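You operate a simulated robot arm through the tools that you are given. There is no shell and no other tool.

You are at the controls of a simulated robot arm. One attempt, no reset.

TASK
Slide the mains strip to the Top end and move module 26 next to module 57.
Fine: 26 hangs in the small rack now; mains off while the strip and the module move and on again after; 26 goes on the Top side of 57; the other modules in the long rack stay.

It is judged by the outcome, as a careful person would: the job done as asked, and still so three seconds after it is handed in. It fails if anything else is knocked over, pushed out of place, dropped, spilled or broken.

THE ROBOT
A 7-joint arm with a two-finger parallel gripper, fixed in place. Base frame: the origin is on the floor under the middle of its stand, x ahead of it, y to its left, z up. Lengths are in m, angles in rad, forces in N, time in s.
It reaches about 1.247 m from its shoulder. Its first joint turns from -2.304 to 2.304 rad. Payload 3.91 kg.
The TCP is the grasp point between the finger pads, 0.03 m short of the fingertips. In the tool frame z runs along the fingers and y along their closing line. The gripper opens to 0.11 m. The fingers are 0.02 m wide and 0.01 m thick; the gripper's body (0.048 by 0.112 m) begins 0.055 m behind the TCP.
Orientation is told as [roll, pitch, yaw] about the base's x, y, z axes, in that order, counted from this pose: with the fingers straight down and closing along the base's y, the tool's x points along the base's -x, its y along +y and its z along -z.

THE INTERFACE
- The arm moves only by the tool move_arm. Its argument "plan" is one flat list of numbers, 7 for each row, row after row: the shift along the base's x, y, z in units of 150 mm (1.0 is 150 mm), then the turn, a rotation vector about the base's x, y, z in units of 45 degrees (1.0 is 45 degrees), then the closure, from 0 (fully open) to 1 (shut). In form: [dx, dy, dz, wx, wy, wz, gripper, dx, dy, dz, wx, wy, wz, gripper, ...]. A call has 1 to 20 rows; each row is the pose to reach, as a shift and turn from the pose commanded when the call began. A call with a number of a shift or a turn outside -1 to 1 is refused whole. Rows are played at 5 a second. More than 0.05 m and 0.15 rad between two rows, or a gripper value outside its range, and nothing of the call is played. A pose out of reach is approached as far as the arm can. The call stops where the force on the tool passes 80 N (or 10 N more than at its start, if that is more) or the arm is blocked; 0.2 s more then pass. The fingers move at their own pace (about 0.108 m/s each) and stop on an object; they squeeze with about 31 N. The grip force told is the motor's: it shows also when the fingers shut on nothing. Time passes only in rows, and 0.2 s behind the last, so rows that repeat a pose let the fingers close. The reply holds the time, the measured pose of the TCP, the force on the tool along the base axes, the opening and the grip force, in the units named above and with some noise, with the torque about the TCP (base axes, N m) and any sound that the robot's microphone picked up.
- Cameras (640 x 400 px; columns grow to the right, rows downward): "scene" is fixed at [0.0355, 0.5019, 1.2702]; the picture's right is [0.90, -0.44, 0.00], its down [-0.35, -0.72, -0.60] and it looks along [0.26, 0.54, -0.80] (base axes); focal length 253 px, centre (320, 200). "wrist" rides on the gripper at [0.072, 0.017, -0.103] in the tool frame; the picture's right is [-0.23, 0.97, 0.00], its down [-0.76, -0.18, -0.62] and it looks along [-0.61, -0.14, 0.78] (tool axes); focal length 222 px, centre (320, 200). There is no depth. A picture from a camera that has moved, and an enlarged one, comes with that camera's place and axes in the base frame and with its lens. The place of the scene camera against the robot may be out by one fixed shift of up to 0.018 m in any direction.
- get_image(camera): a new picture of that camera. No time passes.
- inspect(camera, box): a new picture of the part [left, top, right, bottom] of that camera's present view, enlarged. No time passes.
- finish_job(): hands the job in; it is judged then, once.

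Nothing tells you positions but the pictures and the camera data. Unless the task says otherwise, let go and move clear before handing in.

The tools are called after "Call:" as a command line: name --argument value ..., lists and objects as JSON in quotes. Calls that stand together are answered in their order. move_arm: Moves the arm, as the interface text tells. Its arguments: {"type":"object","properties":{"plan":{"type":"array"}},"required":["plan"]} The other tools are called the same way: get_image (camera) takes a picture; inspect (camera, box) takes an enlarged picture of a part of a camera's view; finish_job () hands the job in.

At the start:

```text
time_s: 0.0
position: [0.2544, 0.6173, 1.061]
tcp_rot: [0.0, -0.001, 0.0]
ft_force: [0.1, 0.0, -0.6]
moment: [-0.01, 0.0, 0.0]
grip_width: 0.1102
grasp_force: 0.1
```

scene: 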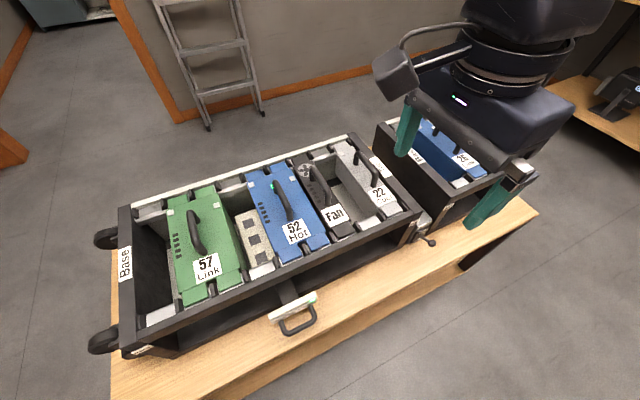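
wrist: 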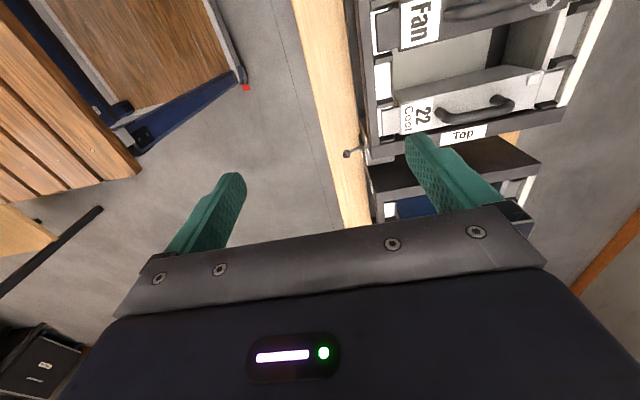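

I see a long rack lying on a bench with modules 57, 52, Fan and 22 in it, and a small rack with blue 26 behind the gripper. I'll look closer before moving.

Call:
inspect --camera "scene" --box '[80, 120, 280, 360]'

Call:
inspect --camera "scene" --box '[230, 120, 430, 250]'

Call:
inspect --camera "scene" --box '[360, 90, 560, 260]'

Call:
inspect --camera "scene" --box '[240, 230, 460, 360]'

Call:
inspect --camera "wrist" --box '[320, 0, 640, 230]'

```text
1.67 times, centred on (180, 240) of scene
camera zoom: at [0.0355, 0.5019, 1.2702], right [0.9, -0.44, 0.0], down [-0.35, -0.72, -0.6], along [0.26, 0.54, -0.8], focal length 422 px, centre (553, 133)
```

zoom: 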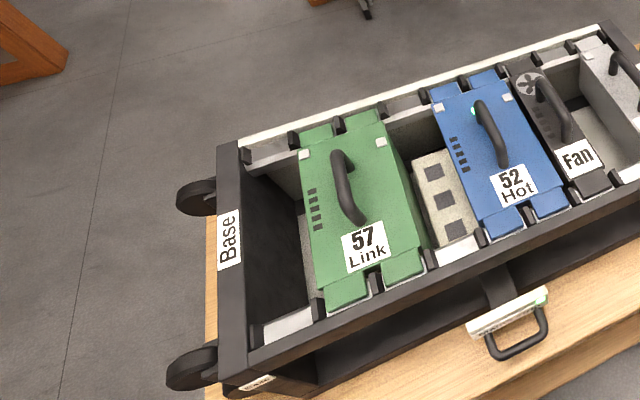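

```text
3.08 times, centred on (330, 185) of scene
camera zoom: at [0.0355, 0.5019, 1.2702], right [0.9, -0.44, 0.0], down [-0.35, -0.72, -0.6], along [0.26, 0.54, -0.8], focal length 778 px, centre (289, 246)
```

zoom: 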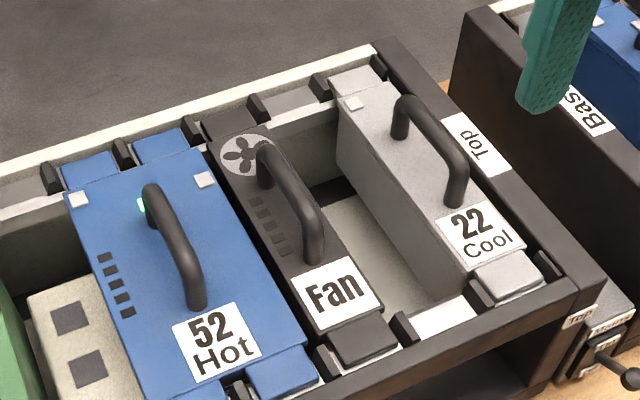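

```text
2.35 times, centred on (460, 175) of scene
camera zoom: at [0.0355, 0.5019, 1.2702], right [0.9, -0.44, 0.0], down [-0.35, -0.72, -0.6], along [0.26, 0.54, -0.8], focal length 595 px, centre (-9, 259)
```

zoom: 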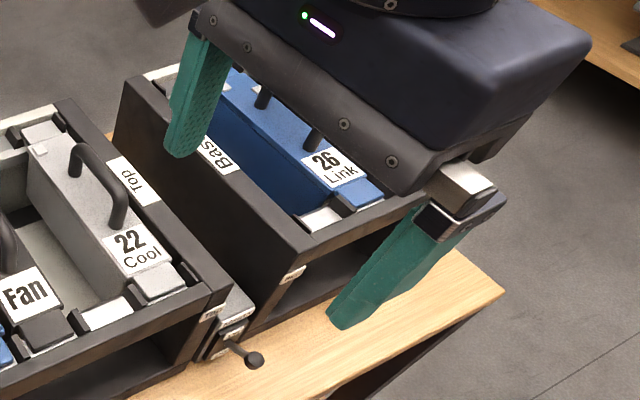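

```text
2.91 times, centred on (350, 295) of scene
camera zoom: at [0.0355, 0.5019, 1.2702], right [0.9, -0.44, 0.0], down [-0.35, -0.72, -0.6], along [0.26, 0.54, -0.8], focal length 736 px, centre (233, -76)
```

zoom: 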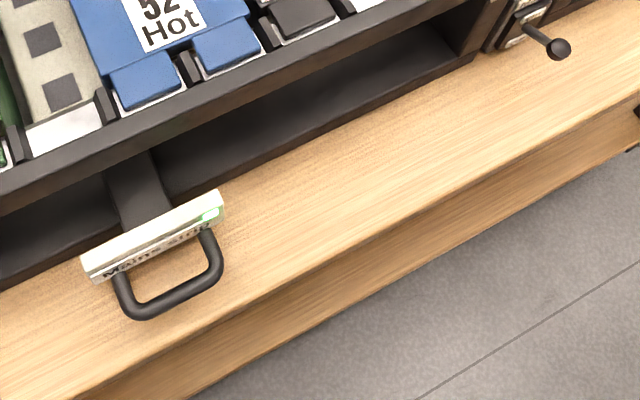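

```text
1.74 times, centred on (480, 115) of wrist
camera zoom: at [0.1824, 0.6319, 1.1642], right [0.23, 0.97, 0.0], down [0.76, -0.18, 0.62], along [0.61, -0.14, -0.78], focal length 386 px, centre (42, 348)
```

zoom: 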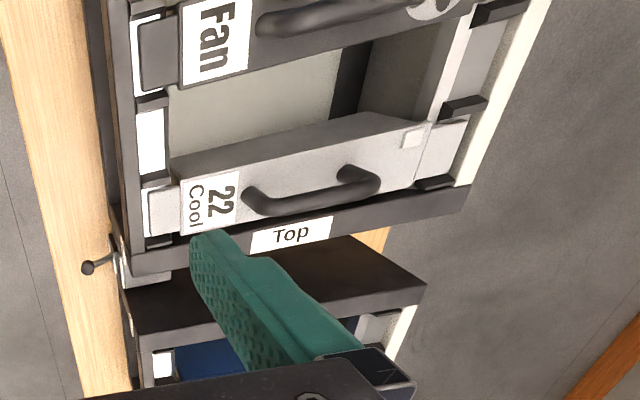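

The long rack appears to lie with its Base end near x≈-0.24 and its Top end near x≈0.40, with its top face at z≈0.77. A lever marked "Mains" sits at its Top front corner. I'll zoom in on the lever and strip from both cameras.

Call:
inspect --camera "wrist" --box '[330, 120, 410, 170]'

Call:
inspect --camera "scene" --box '[395, 205, 459, 265]'

Call:
inspect --camera "scene" --box '[255, 270, 335, 340]'

Call:
inspect --camera "scene" --box '[110, 300, 210, 362]'

Call:
inspect --camera "scene" --box '[220, 180, 300, 290]'

```text
8.00 times, centred on (370, 145) of wrist
camera zoom: at [0.1824, 0.6319, 1.1642], right [0.23, 0.97, 0.0], down [0.76, -0.18, 0.62], along [0.61, -0.14, -0.78], focal length 1777 px, centre (-80, 640)
```

zoom: 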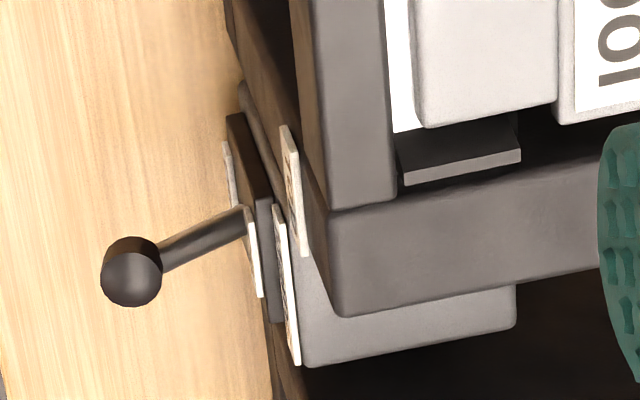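

```text
6.67 times, centred on (427, 235) of scene
camera zoom: at [0.0355, 0.5019, 1.2702], right [0.9, -0.44, 0.0], down [-0.35, -0.72, -0.6], along [0.26, 0.54, -0.8], focal length 1687 px, centre (-393, -33)
```

zoom: 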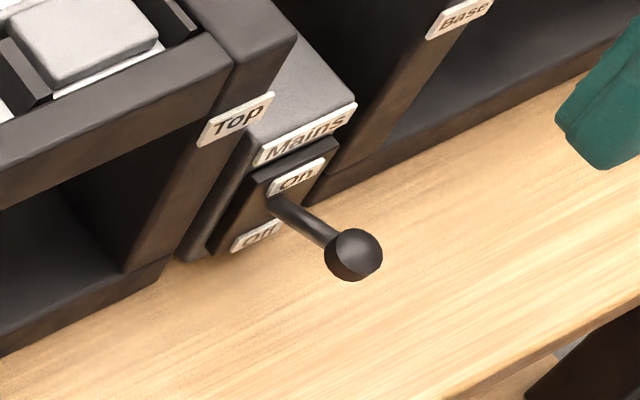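

```text
5.71 times, centred on (295, 305) of scene
camera zoom: at [0.0355, 0.5019, 1.2702], right [0.9, -0.44, 0.0], down [-0.35, -0.72, -0.6], along [0.26, 0.54, -0.8], focal length 1446 px, centre (463, -400)
```

zoom: 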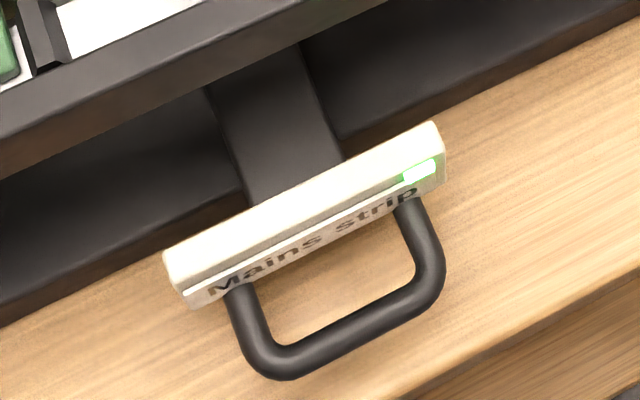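

```text
6.40 times, centred on (160, 331) of scene
camera zoom: at [0.0355, 0.5019, 1.2702], right [0.9, -0.44, 0.0], down [-0.35, -0.72, -0.6], along [0.26, 0.54, -0.8], focal length 1619 px, centre (1344, -638)
```

zoom: 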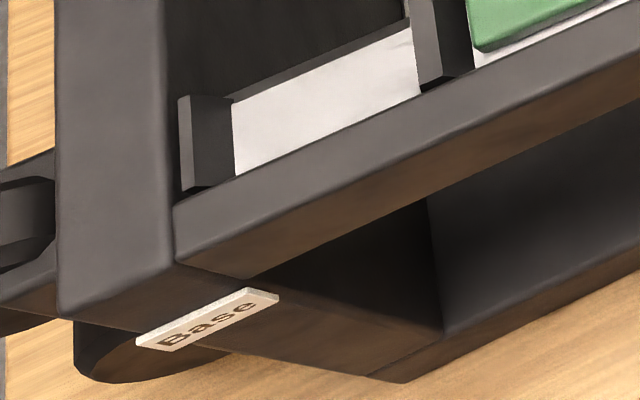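

```text
3.64 times, centred on (260, 235) of scene
camera zoom: at [0.0355, 0.5019, 1.2702], right [0.9, -0.44, 0.0], down [-0.35, -0.72, -0.6], along [0.26, 0.54, -0.8], focal length 920 px, centre (538, 73)
```

zoom: 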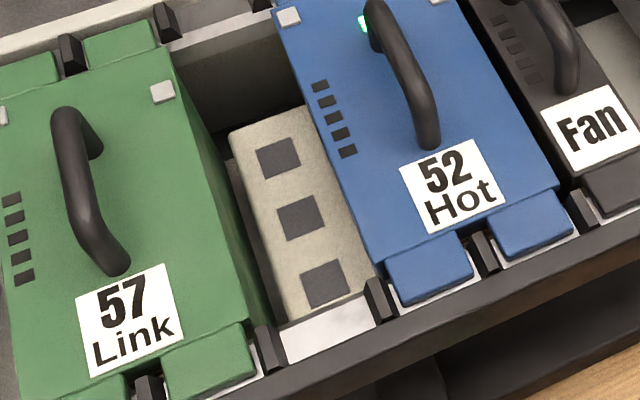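

The lever currently shows "On" and the strip's LED is lit. The socket strip lies in the gap between 57 and 52. I'll raise the arm and shift it over the racks to see the small rack and the gaps from the wrist camera.

Call:
move_arm --plan '[0, 0.25, 0.1, 0, 0, 0, 0, 0, 0.5, 0.2, 0, 0, 0, 0, 0, 0.75, 0.3, 0, 0, 0, 0, 0, 1.0, 0.3, 0, 0, 0, 0]'

Call:
get_image --camera "wrist"

Call:
get_image --camera "scene"

```text
time_s: 1.0
position: [0.256, 0.7679, 1.1076]
tcp_rot: [0.002, 0.0, 0.001]
ft_force: [0.6, -0.6, 1.0]
moment: [0.0, -0.01, -0.02]
grip_width: 0.1099
grasp_force: 0.0
```

```text
taken
camera wrist: at [0.1837, 0.7831, 1.2093], right [0.23, 0.97, 0.0], down [0.76, -0.18, 0.62], along [0.61, -0.14, -0.78], focal length 222 px, centre (320, 200)
```

wrist: 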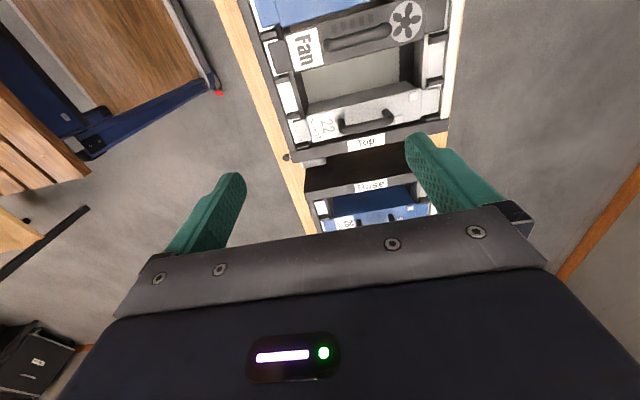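

```text
taken
```

scene: 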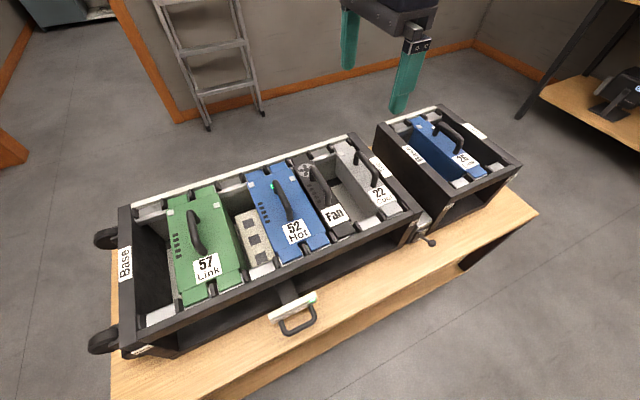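

The small rack is now fully visible from the scene camera, with 26 in it. I'll zoom in on it and on the long rack's gaps.

Call:
inspect --camera "scene" --box '[370, 95, 530, 235]'

Call:
inspect --camera "wrist" --box '[270, 120, 470, 240]'

Call:
inspect --camera "wrist" --box '[230, 0, 470, 160]'

Call:
inspect --camera "scene" --box '[290, 120, 430, 250]'

Call:
inspect --camera "scene" --box '[110, 170, 290, 340]'

```text
2.86 times, centred on (450, 165) of scene
camera zoom: at [0.0355, 0.5019, 1.2702], right [0.9, -0.44, 0.0], down [-0.35, -0.72, -0.6], along [0.26, 0.54, -0.8], focal length 723 px, centre (-51, 300)
```

zoom: 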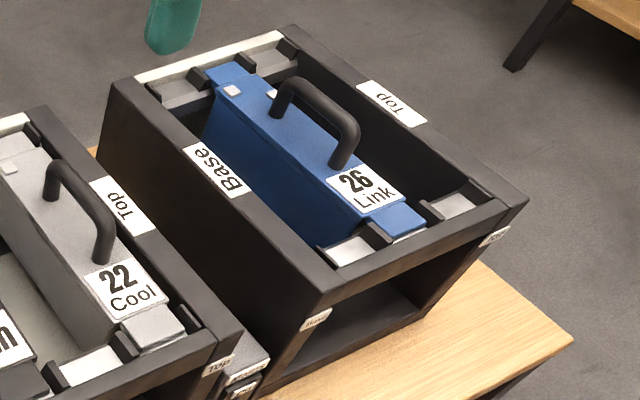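

```text
3.20 times, centred on (370, 180) of wrist
camera zoom: at [0.1837, 0.7831, 1.2093], right [0.23, 0.97, 0.0], down [0.76, -0.18, 0.62], along [0.61, -0.14, -0.78], focal length 711 px, centre (160, 264)
```

zoom: 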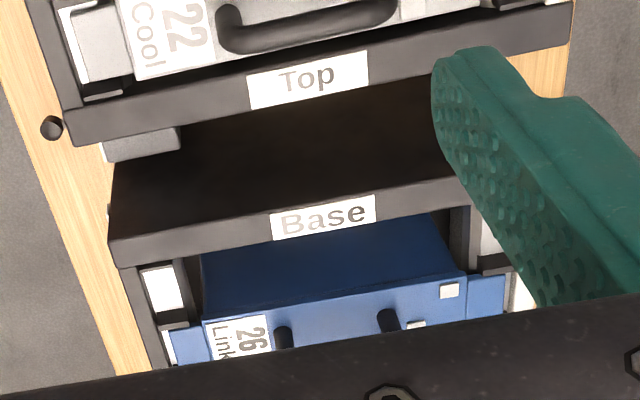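

```text
2.50 times, centred on (350, 80) of wrist
camera zoom: at [0.1837, 0.7831, 1.2093], right [0.23, 0.97, 0.0], down [0.76, -0.18, 0.62], along [0.61, -0.14, -0.78], focal length 555 px, centre (245, 500)
```

zoom: 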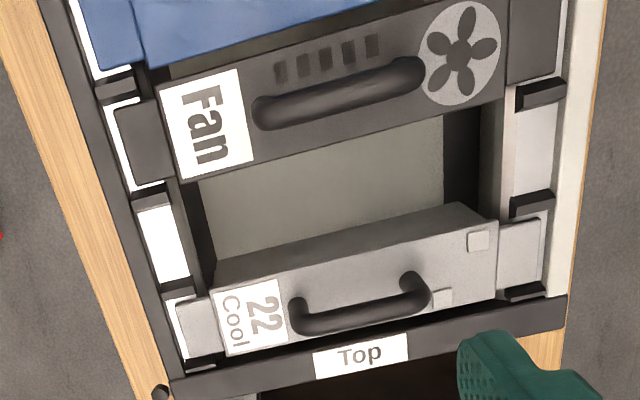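

```text
3.08 times, centred on (360, 185) of scene
camera zoom: at [0.0355, 0.5019, 1.2702], right [0.9, -0.44, 0.0], down [-0.35, -0.72, -0.6], along [0.26, 0.54, -0.8], focal length 778 px, centre (197, 246)
```

zoom: 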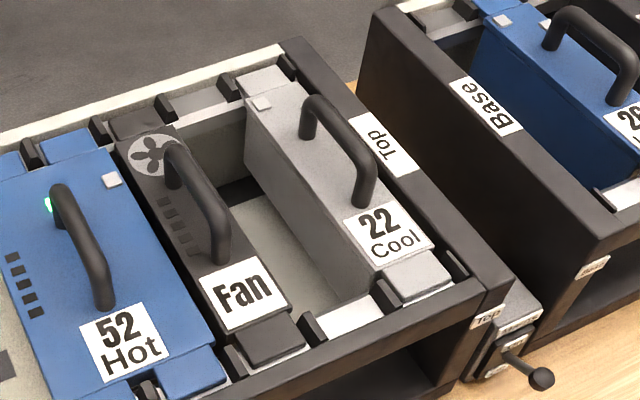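

```text
2.35 times, centred on (200, 255) of scene
camera zoom: at [0.0355, 0.5019, 1.2702], right [0.9, -0.44, 0.0], down [-0.35, -0.72, -0.6], along [0.26, 0.54, -0.8], focal length 595 px, centre (602, 71)
```

zoom: 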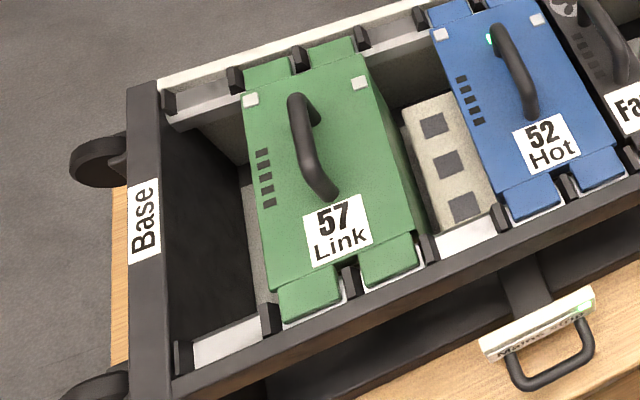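

Module 26 is one slot wide, and its handle runs along y like the others. I'll turn the gripper 90° about z so the wrist camera faces the rack fronts and the fingers close along x, backing off toward -y as it turns.

Call:
move_arm --plan '[0, -0.16, 0, 0, 0, 0.16, 0, 0, -0.33, 0, 0, 0, 0.33, 0, 0, -0.5, 0, 0, 0, 0.5, 0, 0, -0.67, 0, 0, 0, 0.67, 0, 0, -0.84, 0, 0, 0, 0.84, 0, 0, -1.0, 0, 0, 0, 1.0, 0]'

Call:
move_arm --plan '[0, -0.16, 0, 0, 0, 0.16, 0, 0, -0.33, 0, 0, 0, 0.33, 0, 0, -0.5, 0, 0, 0, 0.5, 0, 0, -0.67, 0, 0, 0, 0.67, 0, 0, -0.84, 0, 0, 0, 0.84, 0, 0, -1.0, 0, 0, 0, 1.0, 0]'

Call:
get_image --camera "wrist"

Call:
get_image --camera "scene"

```text
time_s: 2.4
position: [0.2541, 0.6166, 1.105]
tcp_rot: [0.0, 0.0, 0.788]
ft_force: [-0.5, 0.3, -0.5]
moment: [-0.03, -0.02, 0.01]
grip_width: 0.1099
grasp_force: 0.1
```

```text
time_s: 3.8
position: [0.2536, 0.4685, 1.1063]
tcp_rot: [-0.001, 0.0, 1.572]
ft_force: [0.8, -0.9, 0.1]
moment: [-0.04, -0.01, 0.0]
grip_width: 0.1099
grasp_force: 0.1
```

```text
taken
camera wrist: at [0.2376, 0.3934, 1.2089], right [-0.97, 0.23, 0.0], down [0.18, 0.76, 0.62], along [0.14, 0.61, -0.78], focal length 222 px, centre (320, 200)
```

wrist: 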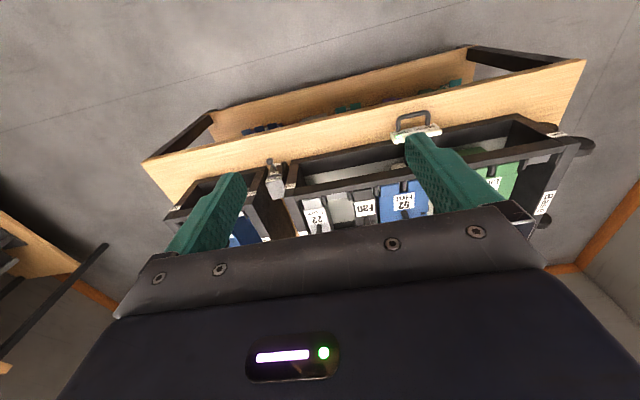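

```text
taken
```

scene: 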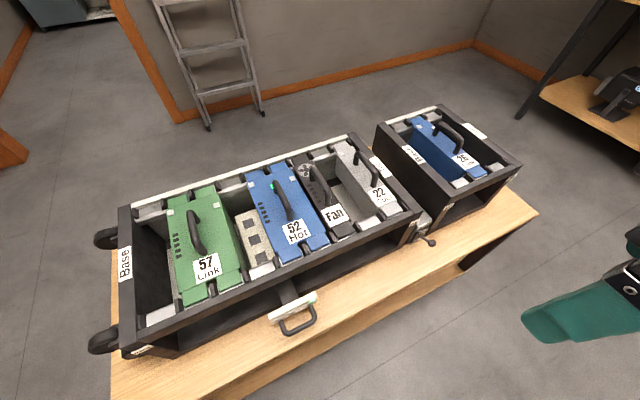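

The wrist camera now faces the rack fronts, with its image upside-down. I'll zoom in on the lever, the strip and the front openings.

Call:
inspect --camera "wrist" --box '[160, 140, 320, 240]'

Call:
inspect --camera "wrist" --box '[280, 100, 600, 240]'

Call:
inspect --camera "wrist" --box '[250, 145, 314, 205]'

Call:
inspect --camera "wrist" --box '[380, 100, 460, 150]'

```text
4.00 times, centred on (240, 190) of wrist
camera zoom: at [0.2376, 0.3934, 1.2089], right [-0.97, 0.23, 0.0], down [0.18, 0.76, 0.62], along [0.14, 0.61, -0.78], focal length 888 px, centre (640, 240)
```

zoom: 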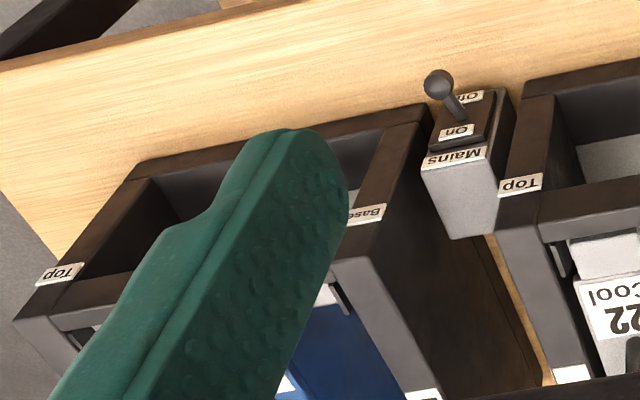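

```text
2.00 times, centred on (440, 170) of wrist
camera zoom: at [0.2376, 0.3934, 1.2089], right [-0.97, 0.23, 0.0], down [0.18, 0.76, 0.62], along [0.14, 0.61, -0.78], focal length 444 px, centre (80, 260)
```

zoom: 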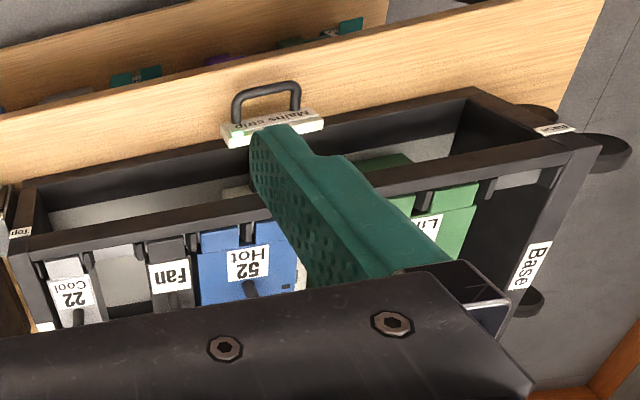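

```text
6.67 times, centred on (282, 175) of wrist
camera zoom: at [0.2376, 0.3934, 1.2089], right [-0.97, 0.23, 0.0], down [0.18, 0.76, 0.62], along [0.14, 0.61, -0.78], focal length 1481 px, centre (573, 367)
```

zoom: 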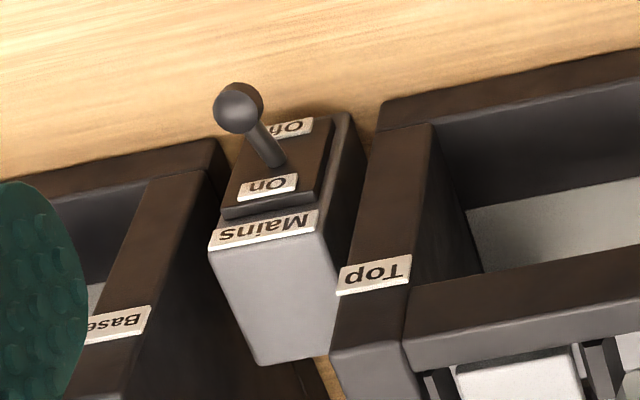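

```text
8.00 times, centred on (420, 125) of wrist
camera zoom: at [0.2376, 0.3934, 1.2089], right [-0.97, 0.23, 0.0], down [0.18, 0.76, 0.62], along [0.14, 0.61, -0.78], focal length 1777 px, centre (-480, 800)
```

zoom: 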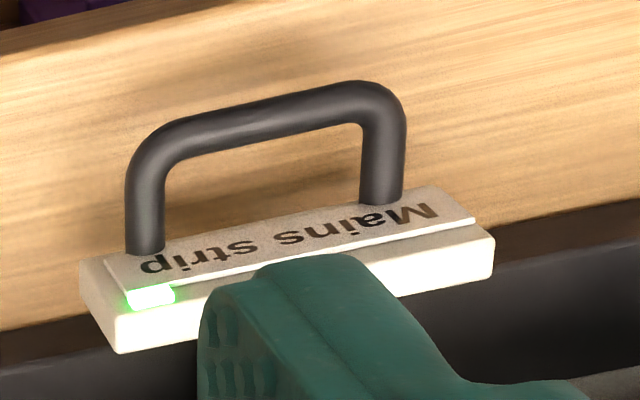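

The lever knob is near (0.427, 0.638, 0.699) and tilted up to "On". The strip's handle posts are near x≈0.03 and 0.10 at z≈0.69. I'll tilt the tool forward for a flatter look into the rack's front opening.

Call:
move_arm --plan '[-0.06, -0.05, -0.2, 0.16, 0, 0, 0, -0.12, -0.1, -0.4, 0.32, 0, 0, 0, -0.18, -0.15, -0.6, 0.48, 0, 0, 0, -0.24, -0.2, -0.8, 0.64, 0, 0, 0, -0.3, -0.25, -1.0, 0.8, 0, 0, 0]'

Call:
get_image --camera "wrist"

```text
time_s: 5.0
position: [0.2081, 0.4301, 0.9591]
tcp_rot: [0.001, -0.628, 1.574]
ft_force: [0.6, 0.1, -0.1]
moment: [0.01, -0.01, 0.0]
grip_width: 0.11
grasp_force: 0.1
```

```text
taken
camera wrist: at [0.1913, 0.3095, 0.998], right [-0.97, 0.18, 0.13], down [0.18, 0.25, 0.95], along [0.14, 0.95, -0.27], focal length 222 px, centre (320, 200)
```

wrist: 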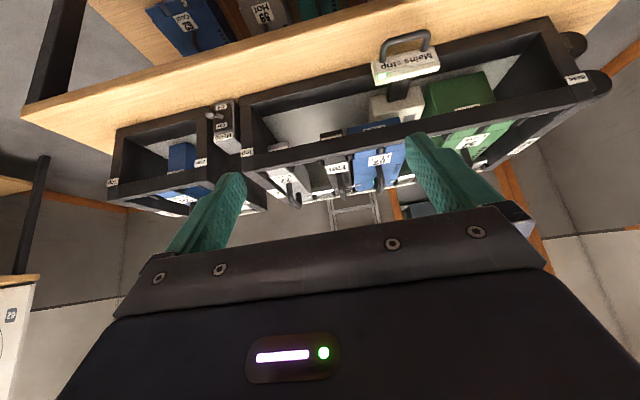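

This view looks straight into the racks' front openings. I'll zoom in on the strip's travel and the module depths.

Call:
inspect --camera "wrist" --box '[230, 20, 600, 220]'

Call:
inspect --camera "wrist" --box '[340, 20, 500, 120]'

Call:
inspect --camera "wrist" --box '[100, 90, 260, 190]'

Call:
inspect --camera "wrist" --box '[230, 70, 400, 180]'

```text
1.73 times, centred on (415, 120) of wrist
camera zoom: at [0.1913, 0.3095, 0.998], right [-0.97, 0.18, 0.13], down [0.18, 0.25, 0.95], along [0.14, 0.95, -0.27], focal length 384 px, centre (156, 338)
```

zoom: 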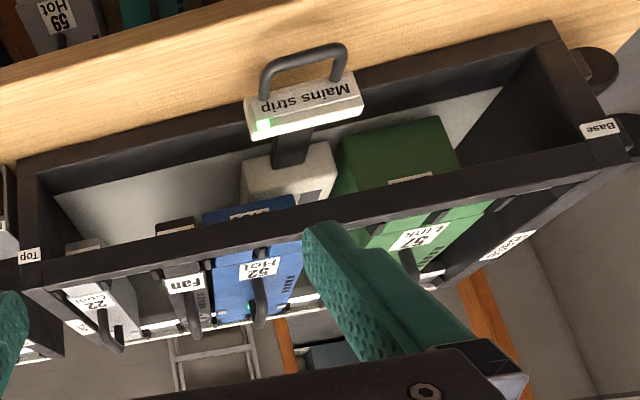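

```text
4.00 times, centred on (420, 70) of wrist
camera zoom: at [0.1913, 0.3095, 0.998], right [-0.97, 0.18, 0.13], down [0.18, 0.25, 0.95], along [0.14, 0.95, -0.27], focal length 888 px, centre (-80, 720)
```

zoom: 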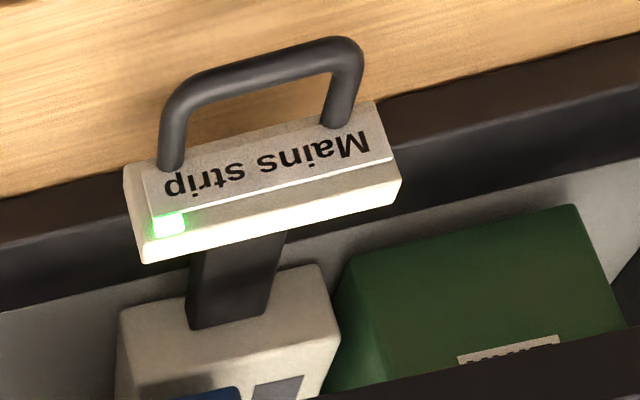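

```text
4.00 times, centred on (180, 140) of wrist
camera zoom: at [0.1913, 0.3095, 0.998], right [-0.97, 0.18, 0.13], down [0.18, 0.25, 0.95], along [0.14, 0.95, -0.27], focal length 888 px, centre (880, 440)
```

zoom: 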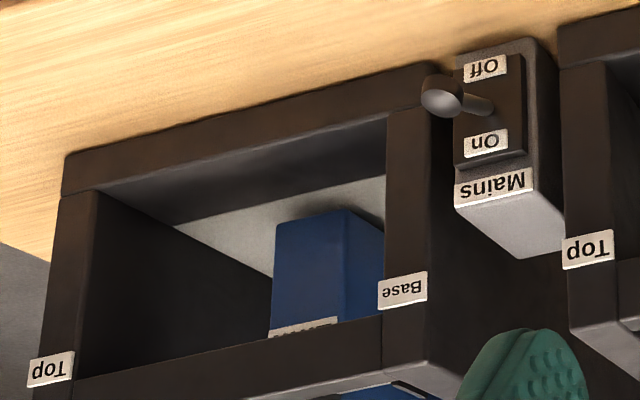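

```text
3.64 times, centred on (315, 125) of wrist
camera zoom: at [0.1913, 0.3095, 0.998], right [-0.97, 0.18, 0.13], down [0.18, 0.25, 0.95], along [0.14, 0.95, -0.27], focal length 808 px, centre (338, 473)
```

zoom: 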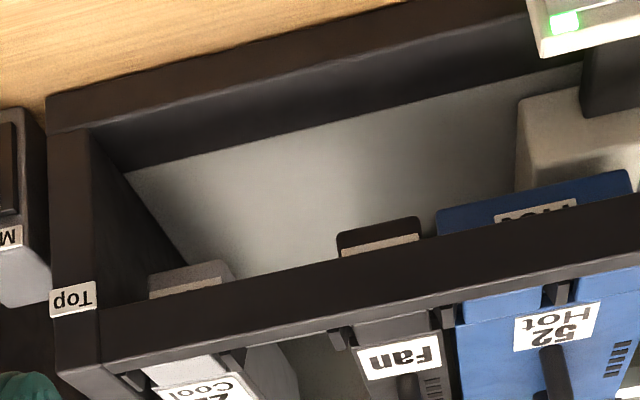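

The strip can pass under the shallow modules 52, Fan and 22, while 57 and 26 are deep. I put the bench top at z≈0.633 and the lever pivot at (0.427, 0.676, 0.676). Next I straighten the tool, close the fingers and move above the lever knob.

Call:
move_arm --plan '[0.16, 0.1, 0, -0.14, 0, 0, 1, 0.33, 0.2, 0, -0.28, 0, 0, 1, 0.5, 0.3, 0, -0.42, 0, 0, 1, 0.67, 0.4, 0, -0.56, 0, 0, 1, 0.84, 0.5, 0, -0.7, 0, 0, 1, 1.0, 0.6, 0, -0.8, 0, 0, 1]'

Call:
get_image --camera "wrist"

Call:
get_image --camera "scene"

```text
time_s: 6.4
position: [0.3592, 0.5185, 0.9578]
tcp_rot: [0.0, 0.002, 1.57]
ft_force: [-0.5, 0.2, 0.4]
moment: [-0.01, 0.0, 0.01]
grip_width: 0.0
grasp_force: 31.1
```

```text
taken
camera wrist: at [0.3425, 0.4451, 1.0604], right [-0.97, 0.23, 0.0], down [0.18, 0.76, 0.62], along [0.14, 0.61, -0.78], focal length 222 px, centre (320, 200)
```

wrist: 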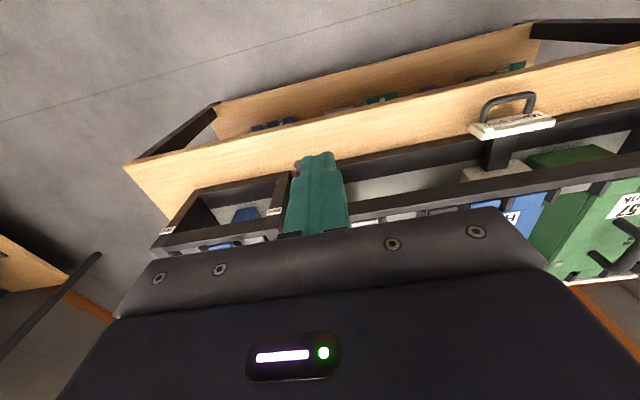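

```text
taken
```

scene: 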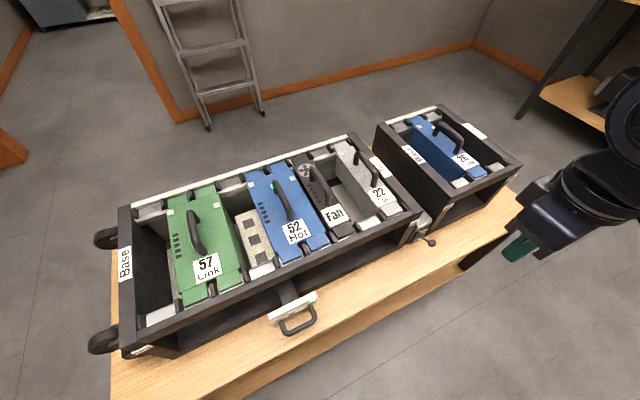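

The fingers are closed and clear. I'll move over the knob, still well above it, and check alignment.

Call:
move_arm --plan '[0.09, 0.16, -0.2, 0, 0, 0, 1, 0.18, 0.32, -0.4, 0, 0, 0, 1, 0.27, 0.48, -0.6, 0, 0, 0, 1, 0.36, 0.64, -0.8, 0, 0, 0, 1, 0.455, 0.79, -1.0, 0, 0, 0, 1]'

Call:
inspect --camera "scene" --box '[380, 150, 540, 270]'

Call:
inspect --camera "wrist" --box '[240, 100, 400, 220]'

```text
time_s: 7.6
position: [0.4289, 0.6378, 0.8066]
tcp_rot: [-0.002, -0.002, 1.569]
ft_force: [0.4, -0.6, 0.4]
moment: [0.03, 0.0, 0.02]
grip_width: 0.0002
grasp_force: 30.9
```

```text
3.33 times, centred on (460, 210) of scene
camera zoom: at [0.0355, 0.5019, 1.2702], right [0.9, -0.44, 0.0], down [-0.35, -0.72, -0.6], along [0.26, 0.54, -0.8], focal length 843 px, centre (-147, 167)
```

zoom: 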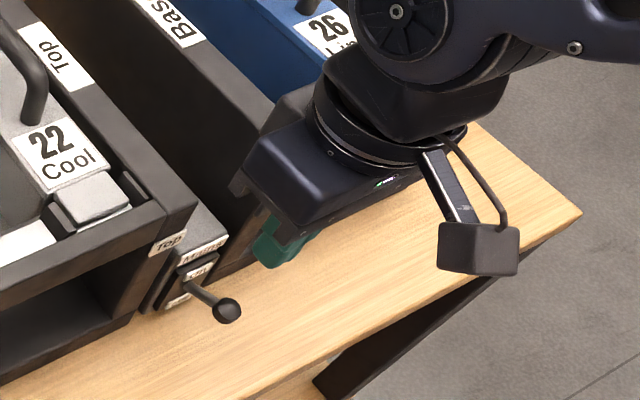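

```text
3.33 times, centred on (320, 160) of wrist
camera zoom: at [0.4108, 0.5644, 0.9079], right [-0.97, 0.23, 0.0], down [0.18, 0.76, 0.62], along [0.14, 0.61, -0.78], focal length 740 px, centre (320, 333)
```

zoom: 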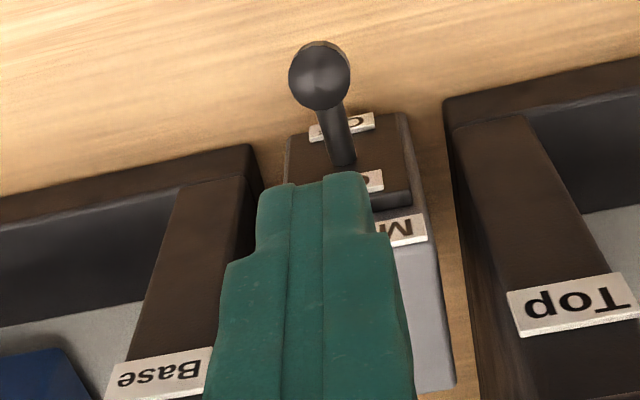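

The fingertips are directly above the knob, and this view confirms it at about (0.427, 0.638, 0.697). I'll press it down slowly to switch off.

Call:
move_arm --plan '[0, 0, -0.2, 0, 0, 0, 1, 0, 0, -0.4, 0, 0, 0, 1, 0, 0, -0.48, 0, 0, 0, 1, 0, 0, -0.54, 0, 0, 0, 1, 0, 0, -0.6, 0, 0, 0, 1, 0, 0, -0.66, 0, 0, 0, 1, 0, 0, -0.71, 0, 0, 0, 1, 0, 0, -0.75, 0, 0, 0, 1]'

Call:
inspect --camera "wrist" --box '[240, 100, 400, 220]'

Call:
get_image --camera "scene"

```text
time_s: 9.4
position: [0.4274, 0.6395, 0.6992]
tcp_rot: [-0.001, -0.003, 1.571]
ft_force: [-7.7, -17.1, 55.5]
moment: [-0.52, 0.22, 0.08]
grip_width: 0.0
grasp_force: 31.3
```

```text
3.33 times, centred on (320, 160) of wrist
camera zoom: at [0.411, 0.5644, 0.8008], right [-0.97, 0.23, 0.0], down [0.18, 0.76, 0.63], along [0.14, 0.61, -0.78], focal length 740 px, centre (320, 333)
```

zoom: 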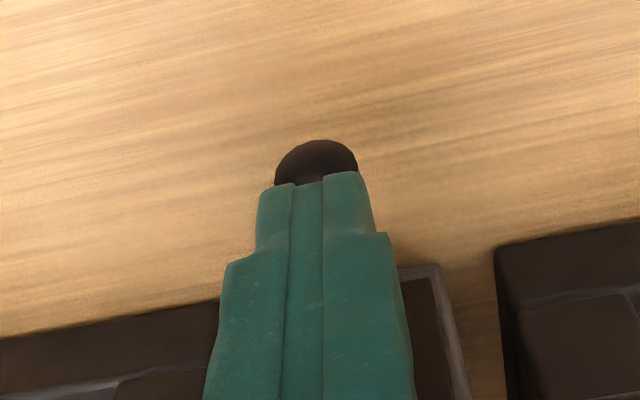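

```text
taken
```

scene: 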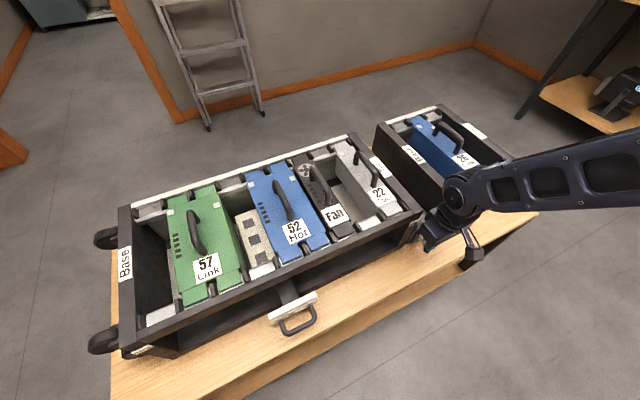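

The strip's LED and 52's LED have both gone dark, and the force shows the lever at its lower stop. I'll lift off and check that the lever stays off.

Call:
move_arm --plan '[0, 0, 0.1, 0, 0, 0, 1, 0, 0, 0.3, 0, 0, 0, 1, 0, 0, 0.6, 0, 0, 0, 1, 0, -0.1, 0.8, 0, 0, 0, 1, 0, -0.3, 0.9, 0, 0, 0, 1]'

Call:
inspect --camera "wrist" --box '[240, 60, 420, 200]'

Call:
inspect --camera "scene" --box '[250, 180, 450, 340]'

```text
time_s: 10.6
position: [0.4263, 0.5925, 0.8299]
tcp_rot: [0.0, 0.001, 1.57]
ft_force: [-0.4, -0.2, 0.3]
moment: [-0.02, 0.0, 0.01]
grip_width: 0.0
grasp_force: 30.7
```

```text
2.86 times, centred on (330, 130) of wrist
camera zoom: at [0.4105, 0.5187, 0.9321], right [-0.97, 0.23, 0.0], down [0.18, 0.76, 0.62], along [0.14, 0.61, -0.78], focal length 635 px, centre (291, 400)
```

zoom: 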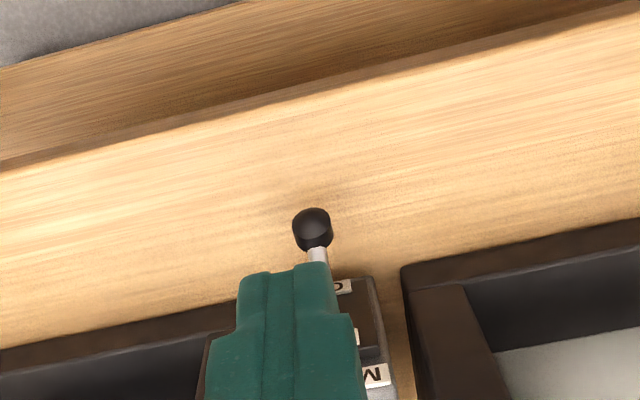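

```text
2.50 times, centred on (350, 260) of scene
camera zoom: at [0.0355, 0.5019, 1.2702], right [0.9, -0.44, 0.0], down [-0.35, -0.72, -0.6], along [0.26, 0.54, -0.8], focal length 632 px, centre (245, 50)
```

zoom: 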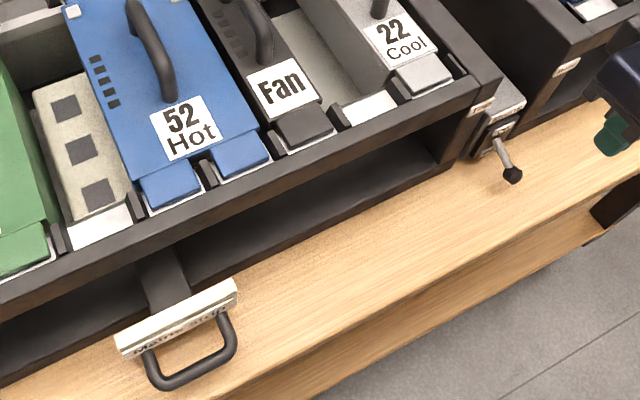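

The lever stays at Off and the LEDs are dark. Next I travel toward -x in front of the rack to the Base side of the strip's handle.

Call:
move_arm --plan '[-0.33, -0.05, 0, 0, 0, 0, 1, -0.66, -0.1, 0, 0, 0, 0, 1, -1.0, -0.15, 0, 0, 0, 0, 1]'

Call:
move_arm --plan '[-0.33, 0, 0, 0, 0, 0, 1, -0.66, 0, 0, 0, 0, 0, 1, -1.0, 0, 0, 0, 0, 0, 1]'

Call:
move_arm --plan '[-0.33, 0, 0, 0, 0, 0, 1, -0.66, 0, 0, 0, 0, 0, 1, -1.0, 0, 0, 0, 0, 0, 1]'

Call:
get_image --camera "wrist"

Call:
get_image --camera "scene"

```text
refused: row 3 steps farther than a row can; nothing moved
```

```text
refused: row 3 steps farther than a row can; nothing moved
```

```text
refused: row 3 steps farther than a row can; nothing moved
```

```text
taken
camera wrist: at [0.4105, 0.5187, 0.9321], right [-0.97, 0.23, 0.0], down [0.18, 0.76, 0.62], along [0.14, 0.61, -0.78], focal length 222 px, centre (320, 200)
```

wrist: 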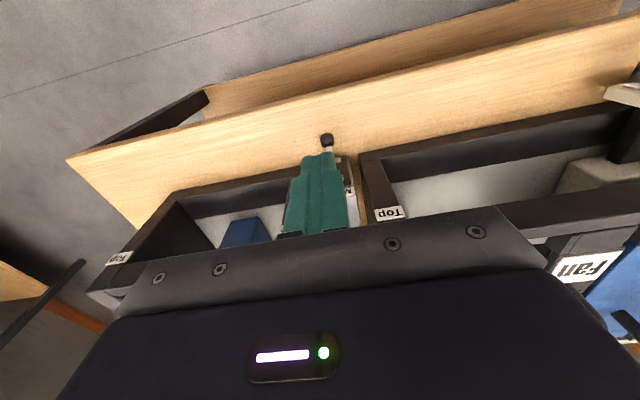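

```text
taken
```

scene: 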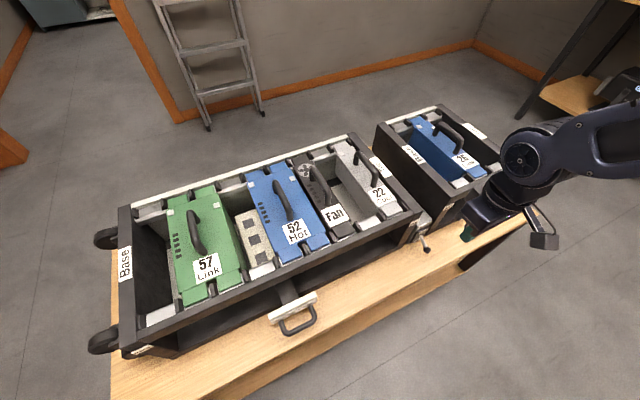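

The last calls were refused because one row stepped slightly over 50 mm, and nothing moved. I'll repeat the travel with smaller steps.

Call:
move_arm --plan '[-0.25, -0.05, 0, 0, 0, 0, 1, -0.5, -0.1, 0, 0, 0, 0, 1, -0.75, -0.15, 0, 0, 0, 0, 1, -1.0, -0.2, 0, 0, 0, 0, 1]'

Call:
move_arm --plan '[-0.25, 0, 0, 0, 0, 0, 1, -0.5, 0, 0, 0, 0, 0, 1, -0.75, 0, 0, 0, 0, 0, 1, -1.0, 0, 0, 0, 0, 0, 1]'

Call:
move_arm --plan '[-0.25, 0, 0, 0, 0, 0, 1, -0.5, 0, 0, 0, 0, 0, 1, -0.75, 0, 0, 0, 0, 0, 1, -1.0, 0, 0, 0, 0, 0, 1]'

Call:
get_image --camera "wrist"

Call:
get_image --camera "scene"

```text
time_s: 11.6
position: [0.278, 0.5633, 0.8279]
tcp_rot: [-0.001, 0.001, 1.569]
ft_force: [0.8, -0.1, -0.1]
moment: [0.0, 0.02, 0.02]
grip_width: 0.0
grasp_force: 31.0
```

```text
time_s: 12.6
position: [0.1292, 0.563, 0.8308]
tcp_rot: [0.001, 0.002, 1.57]
ft_force: [0.1, 0.8, -0.6]
moment: [-0.04, 0.02, 0.01]
grip_width: 0.0
grasp_force: 31.2
```

```text
time_s: 13.6
position: [-0.0201, 0.5618, 0.8284]
tcp_rot: [0.002, 0.001, 1.569]
ft_force: [0.5, 0.0, 0.0]
moment: [-0.01, 0.04, -0.01]
grip_width: 0.0
grasp_force: 31.0
```

```text
taken
camera wrist: at [-0.0368, 0.4885, 0.931], right [-0.97, 0.23, 0.0], down [0.18, 0.76, 0.62], along [0.14, 0.61, -0.78], focal length 222 px, centre (320, 200)
```

wrist: 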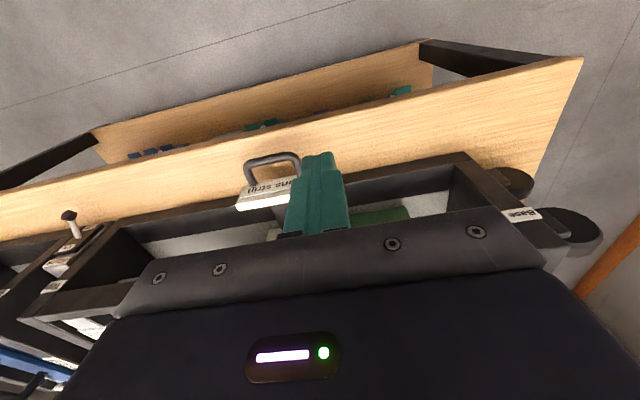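

```text
taken
```

scene: 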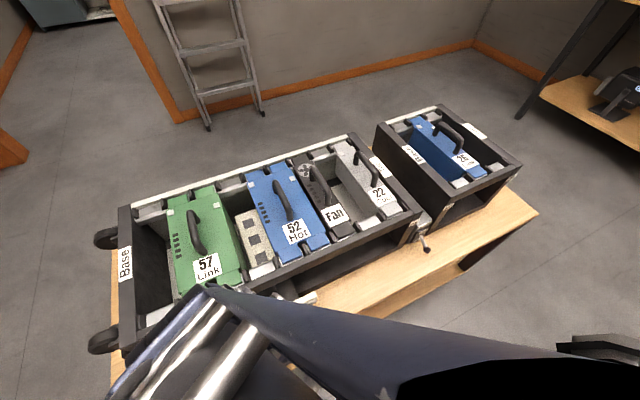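

The handle is in view from here. I'll zoom in to fix its position before going down beside it.

Call:
inspect --camera "wrist" --box '[225, 135, 345, 220]'

```text
4.71 times, centred on (285, 178) of wrist
camera zoom: at [-0.0368, 0.4885, 0.931], right [-0.97, 0.23, 0.0], down [0.18, 0.76, 0.62], along [0.14, 0.61, -0.78], focal length 1045 px, centre (485, 306)
```

zoom: 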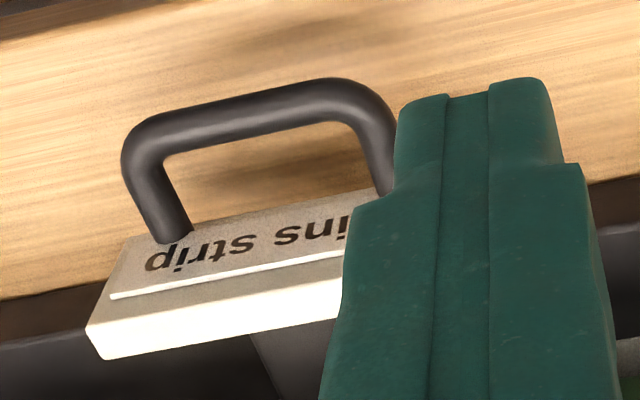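

The Base-side post of the handle is near x≈0.026, y≈0.63, z≈0.67. I'll lower the closed fingers on its Base side, clear of the box and the bench.

Call:
move_arm --plan '[-0.05, 0.2, -0.1, 0, 0, 0, 1, -0.05, 0.42, -0.3, 0, 0, 0, 1, -0.05, 0.42, -0.55, 0, 0, 0, 1, -0.05, 0.42, -0.8, 0, 0, 0, 1, -0.05, 0.42, -0.94, 0, 0, 0, 1]'

Call:
inspect --camera "wrist" --box '[160, 100, 360, 220]'

Call:
get_image --camera "wrist"

```text
time_s: 14.8
position: [-0.0306, 0.6258, 0.6871]
tcp_rot: [0.0, 0.0, 1.57]
ft_force: [-0.6, -0.9, 0.2]
moment: [-0.01, -0.02, 0.01]
grip_width: 0.0
grasp_force: 30.9
```

```text
3.20 times, centred on (260, 160) of wrist
camera zoom: at [-0.0465, 0.5516, 0.7902], right [-0.97, 0.23, 0.0], down [0.18, 0.76, 0.62], along [0.14, 0.61, -0.78], focal length 711 px, centre (512, 328)
```

zoom: 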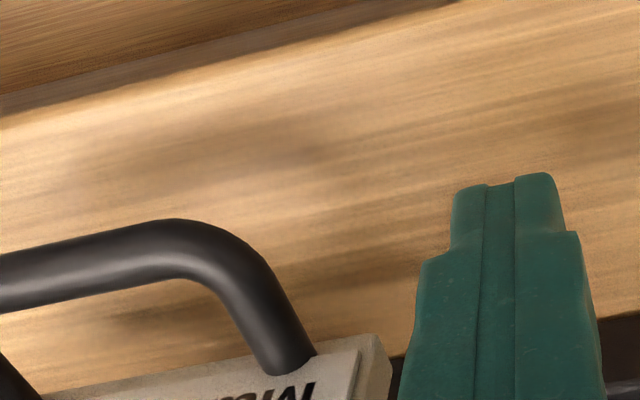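

```text
taken
camera wrist: at [-0.0465, 0.5516, 0.7902], right [-0.97, 0.23, 0.0], down [0.18, 0.76, 0.62], along [0.14, 0.61, -0.78], focal length 222 px, centre (320, 200)
```

wrist: 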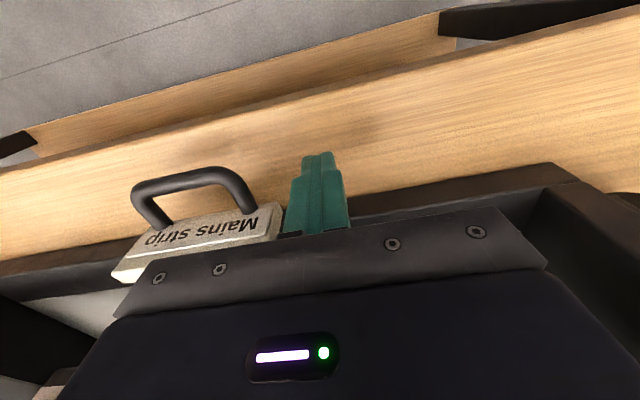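

The fingers stand just to the Base side of the handle post. I'll push toward +x, watching the force.

Call:
move_arm --plan '[0.13, 0, 0, 0, 0, 0, 1, 0.26, 0, 0, 0, 0, 0, 1, 0.36, 0, 0, 0, 0, 0, 1, 0.46, 0, 0, 0, 0, 0, 1, 0.56, 0, 0, 0, 0, 0, 1, 0.66, 0, 0, 0, 0, 0, 1]'

Call:
get_image --camera "wrist"

Call:
get_image --camera "scene"

```text
time_s: 16.2
position: [0.0701, 0.6255, 0.6883]
tcp_rot: [-0.002, 0.0, 1.569]
ft_force: [-0.1, -0.1, -1.1]
moment: [0.0, -0.01, -0.01]
grip_width: 0.0
grasp_force: 30.4
```

```text
taken
camera wrist: at [0.0542, 0.5512, 0.7903], right [-0.97, 0.23, 0.0], down [0.18, 0.76, 0.62], along [0.14, 0.61, -0.78], focal length 222 px, centre (320, 200)
```

wrist: 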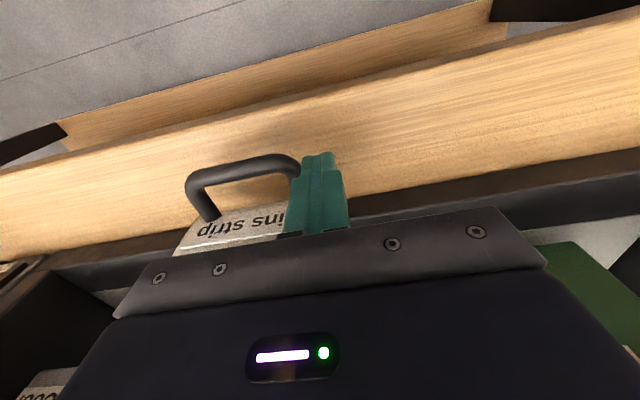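

```text
taken
```

scene: 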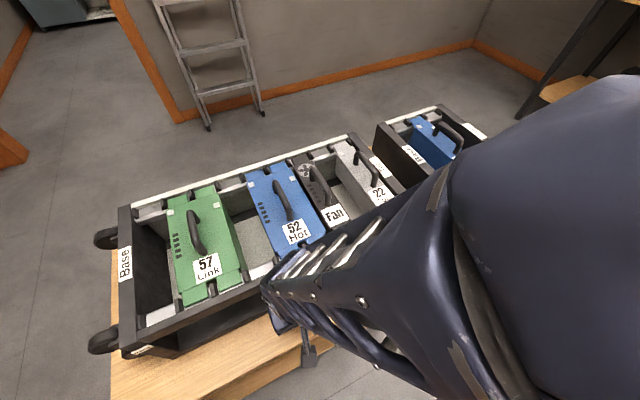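

The strip is sliding freely and has already left the gap by 57. I'll continue toward the Top end.

Call:
move_arm --plan '[0.1, 0, 0, 0, 0, 0, 1, 0.2, 0, 0, 0, 0, 0, 1, 0.3, 0, 0, 0, 0, 0, 1, 0.4, 0, 0, 0, 0, 0, 1, 0.5, 0, 0, 0, 0, 0, 1, 0.6, 0, 0, 0, 0, 0, 1, 0.7, 0, 0, 0, 0, 0, 1, 0.8, 0, 0, 0, 0, 0, 1]'

Call:
get_image --camera "wrist"

Call:
get_image --camera "scene"

```text
time_s: 18.0
position: [0.1892, 0.6239, 0.6899]
tcp_rot: [0.0, -0.001, 1.572]
ft_force: [-2.2, 0.3, 0.4]
moment: [0.0, 0.01, 0.02]
grip_width: 0.0002
grasp_force: 31.2
```

```text
taken
camera wrist: at [0.174, 0.5502, 0.7918], right [-0.97, 0.23, 0.0], down [0.18, 0.76, 0.62], along [0.14, 0.61, -0.78], focal length 222 px, centre (320, 200)
```

wrist: 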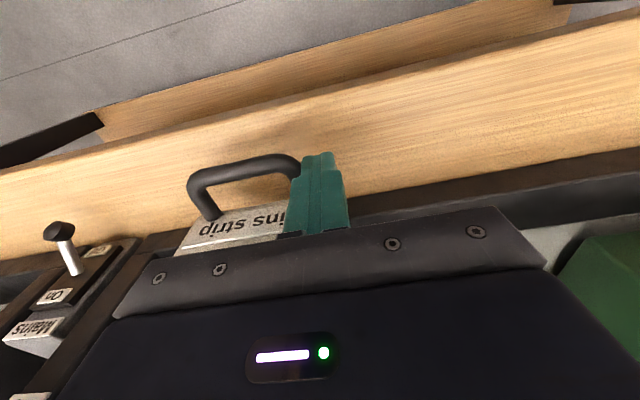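

```text
taken
```

scene: 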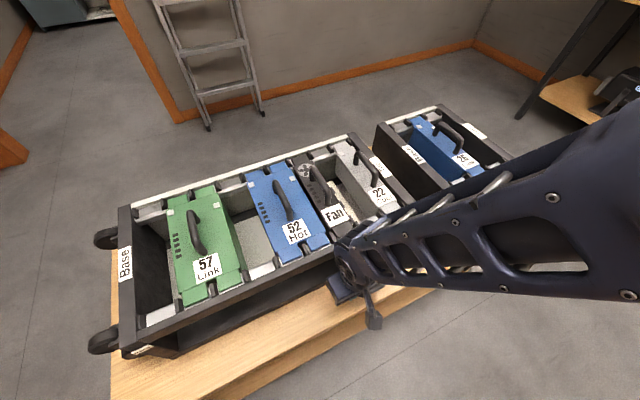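

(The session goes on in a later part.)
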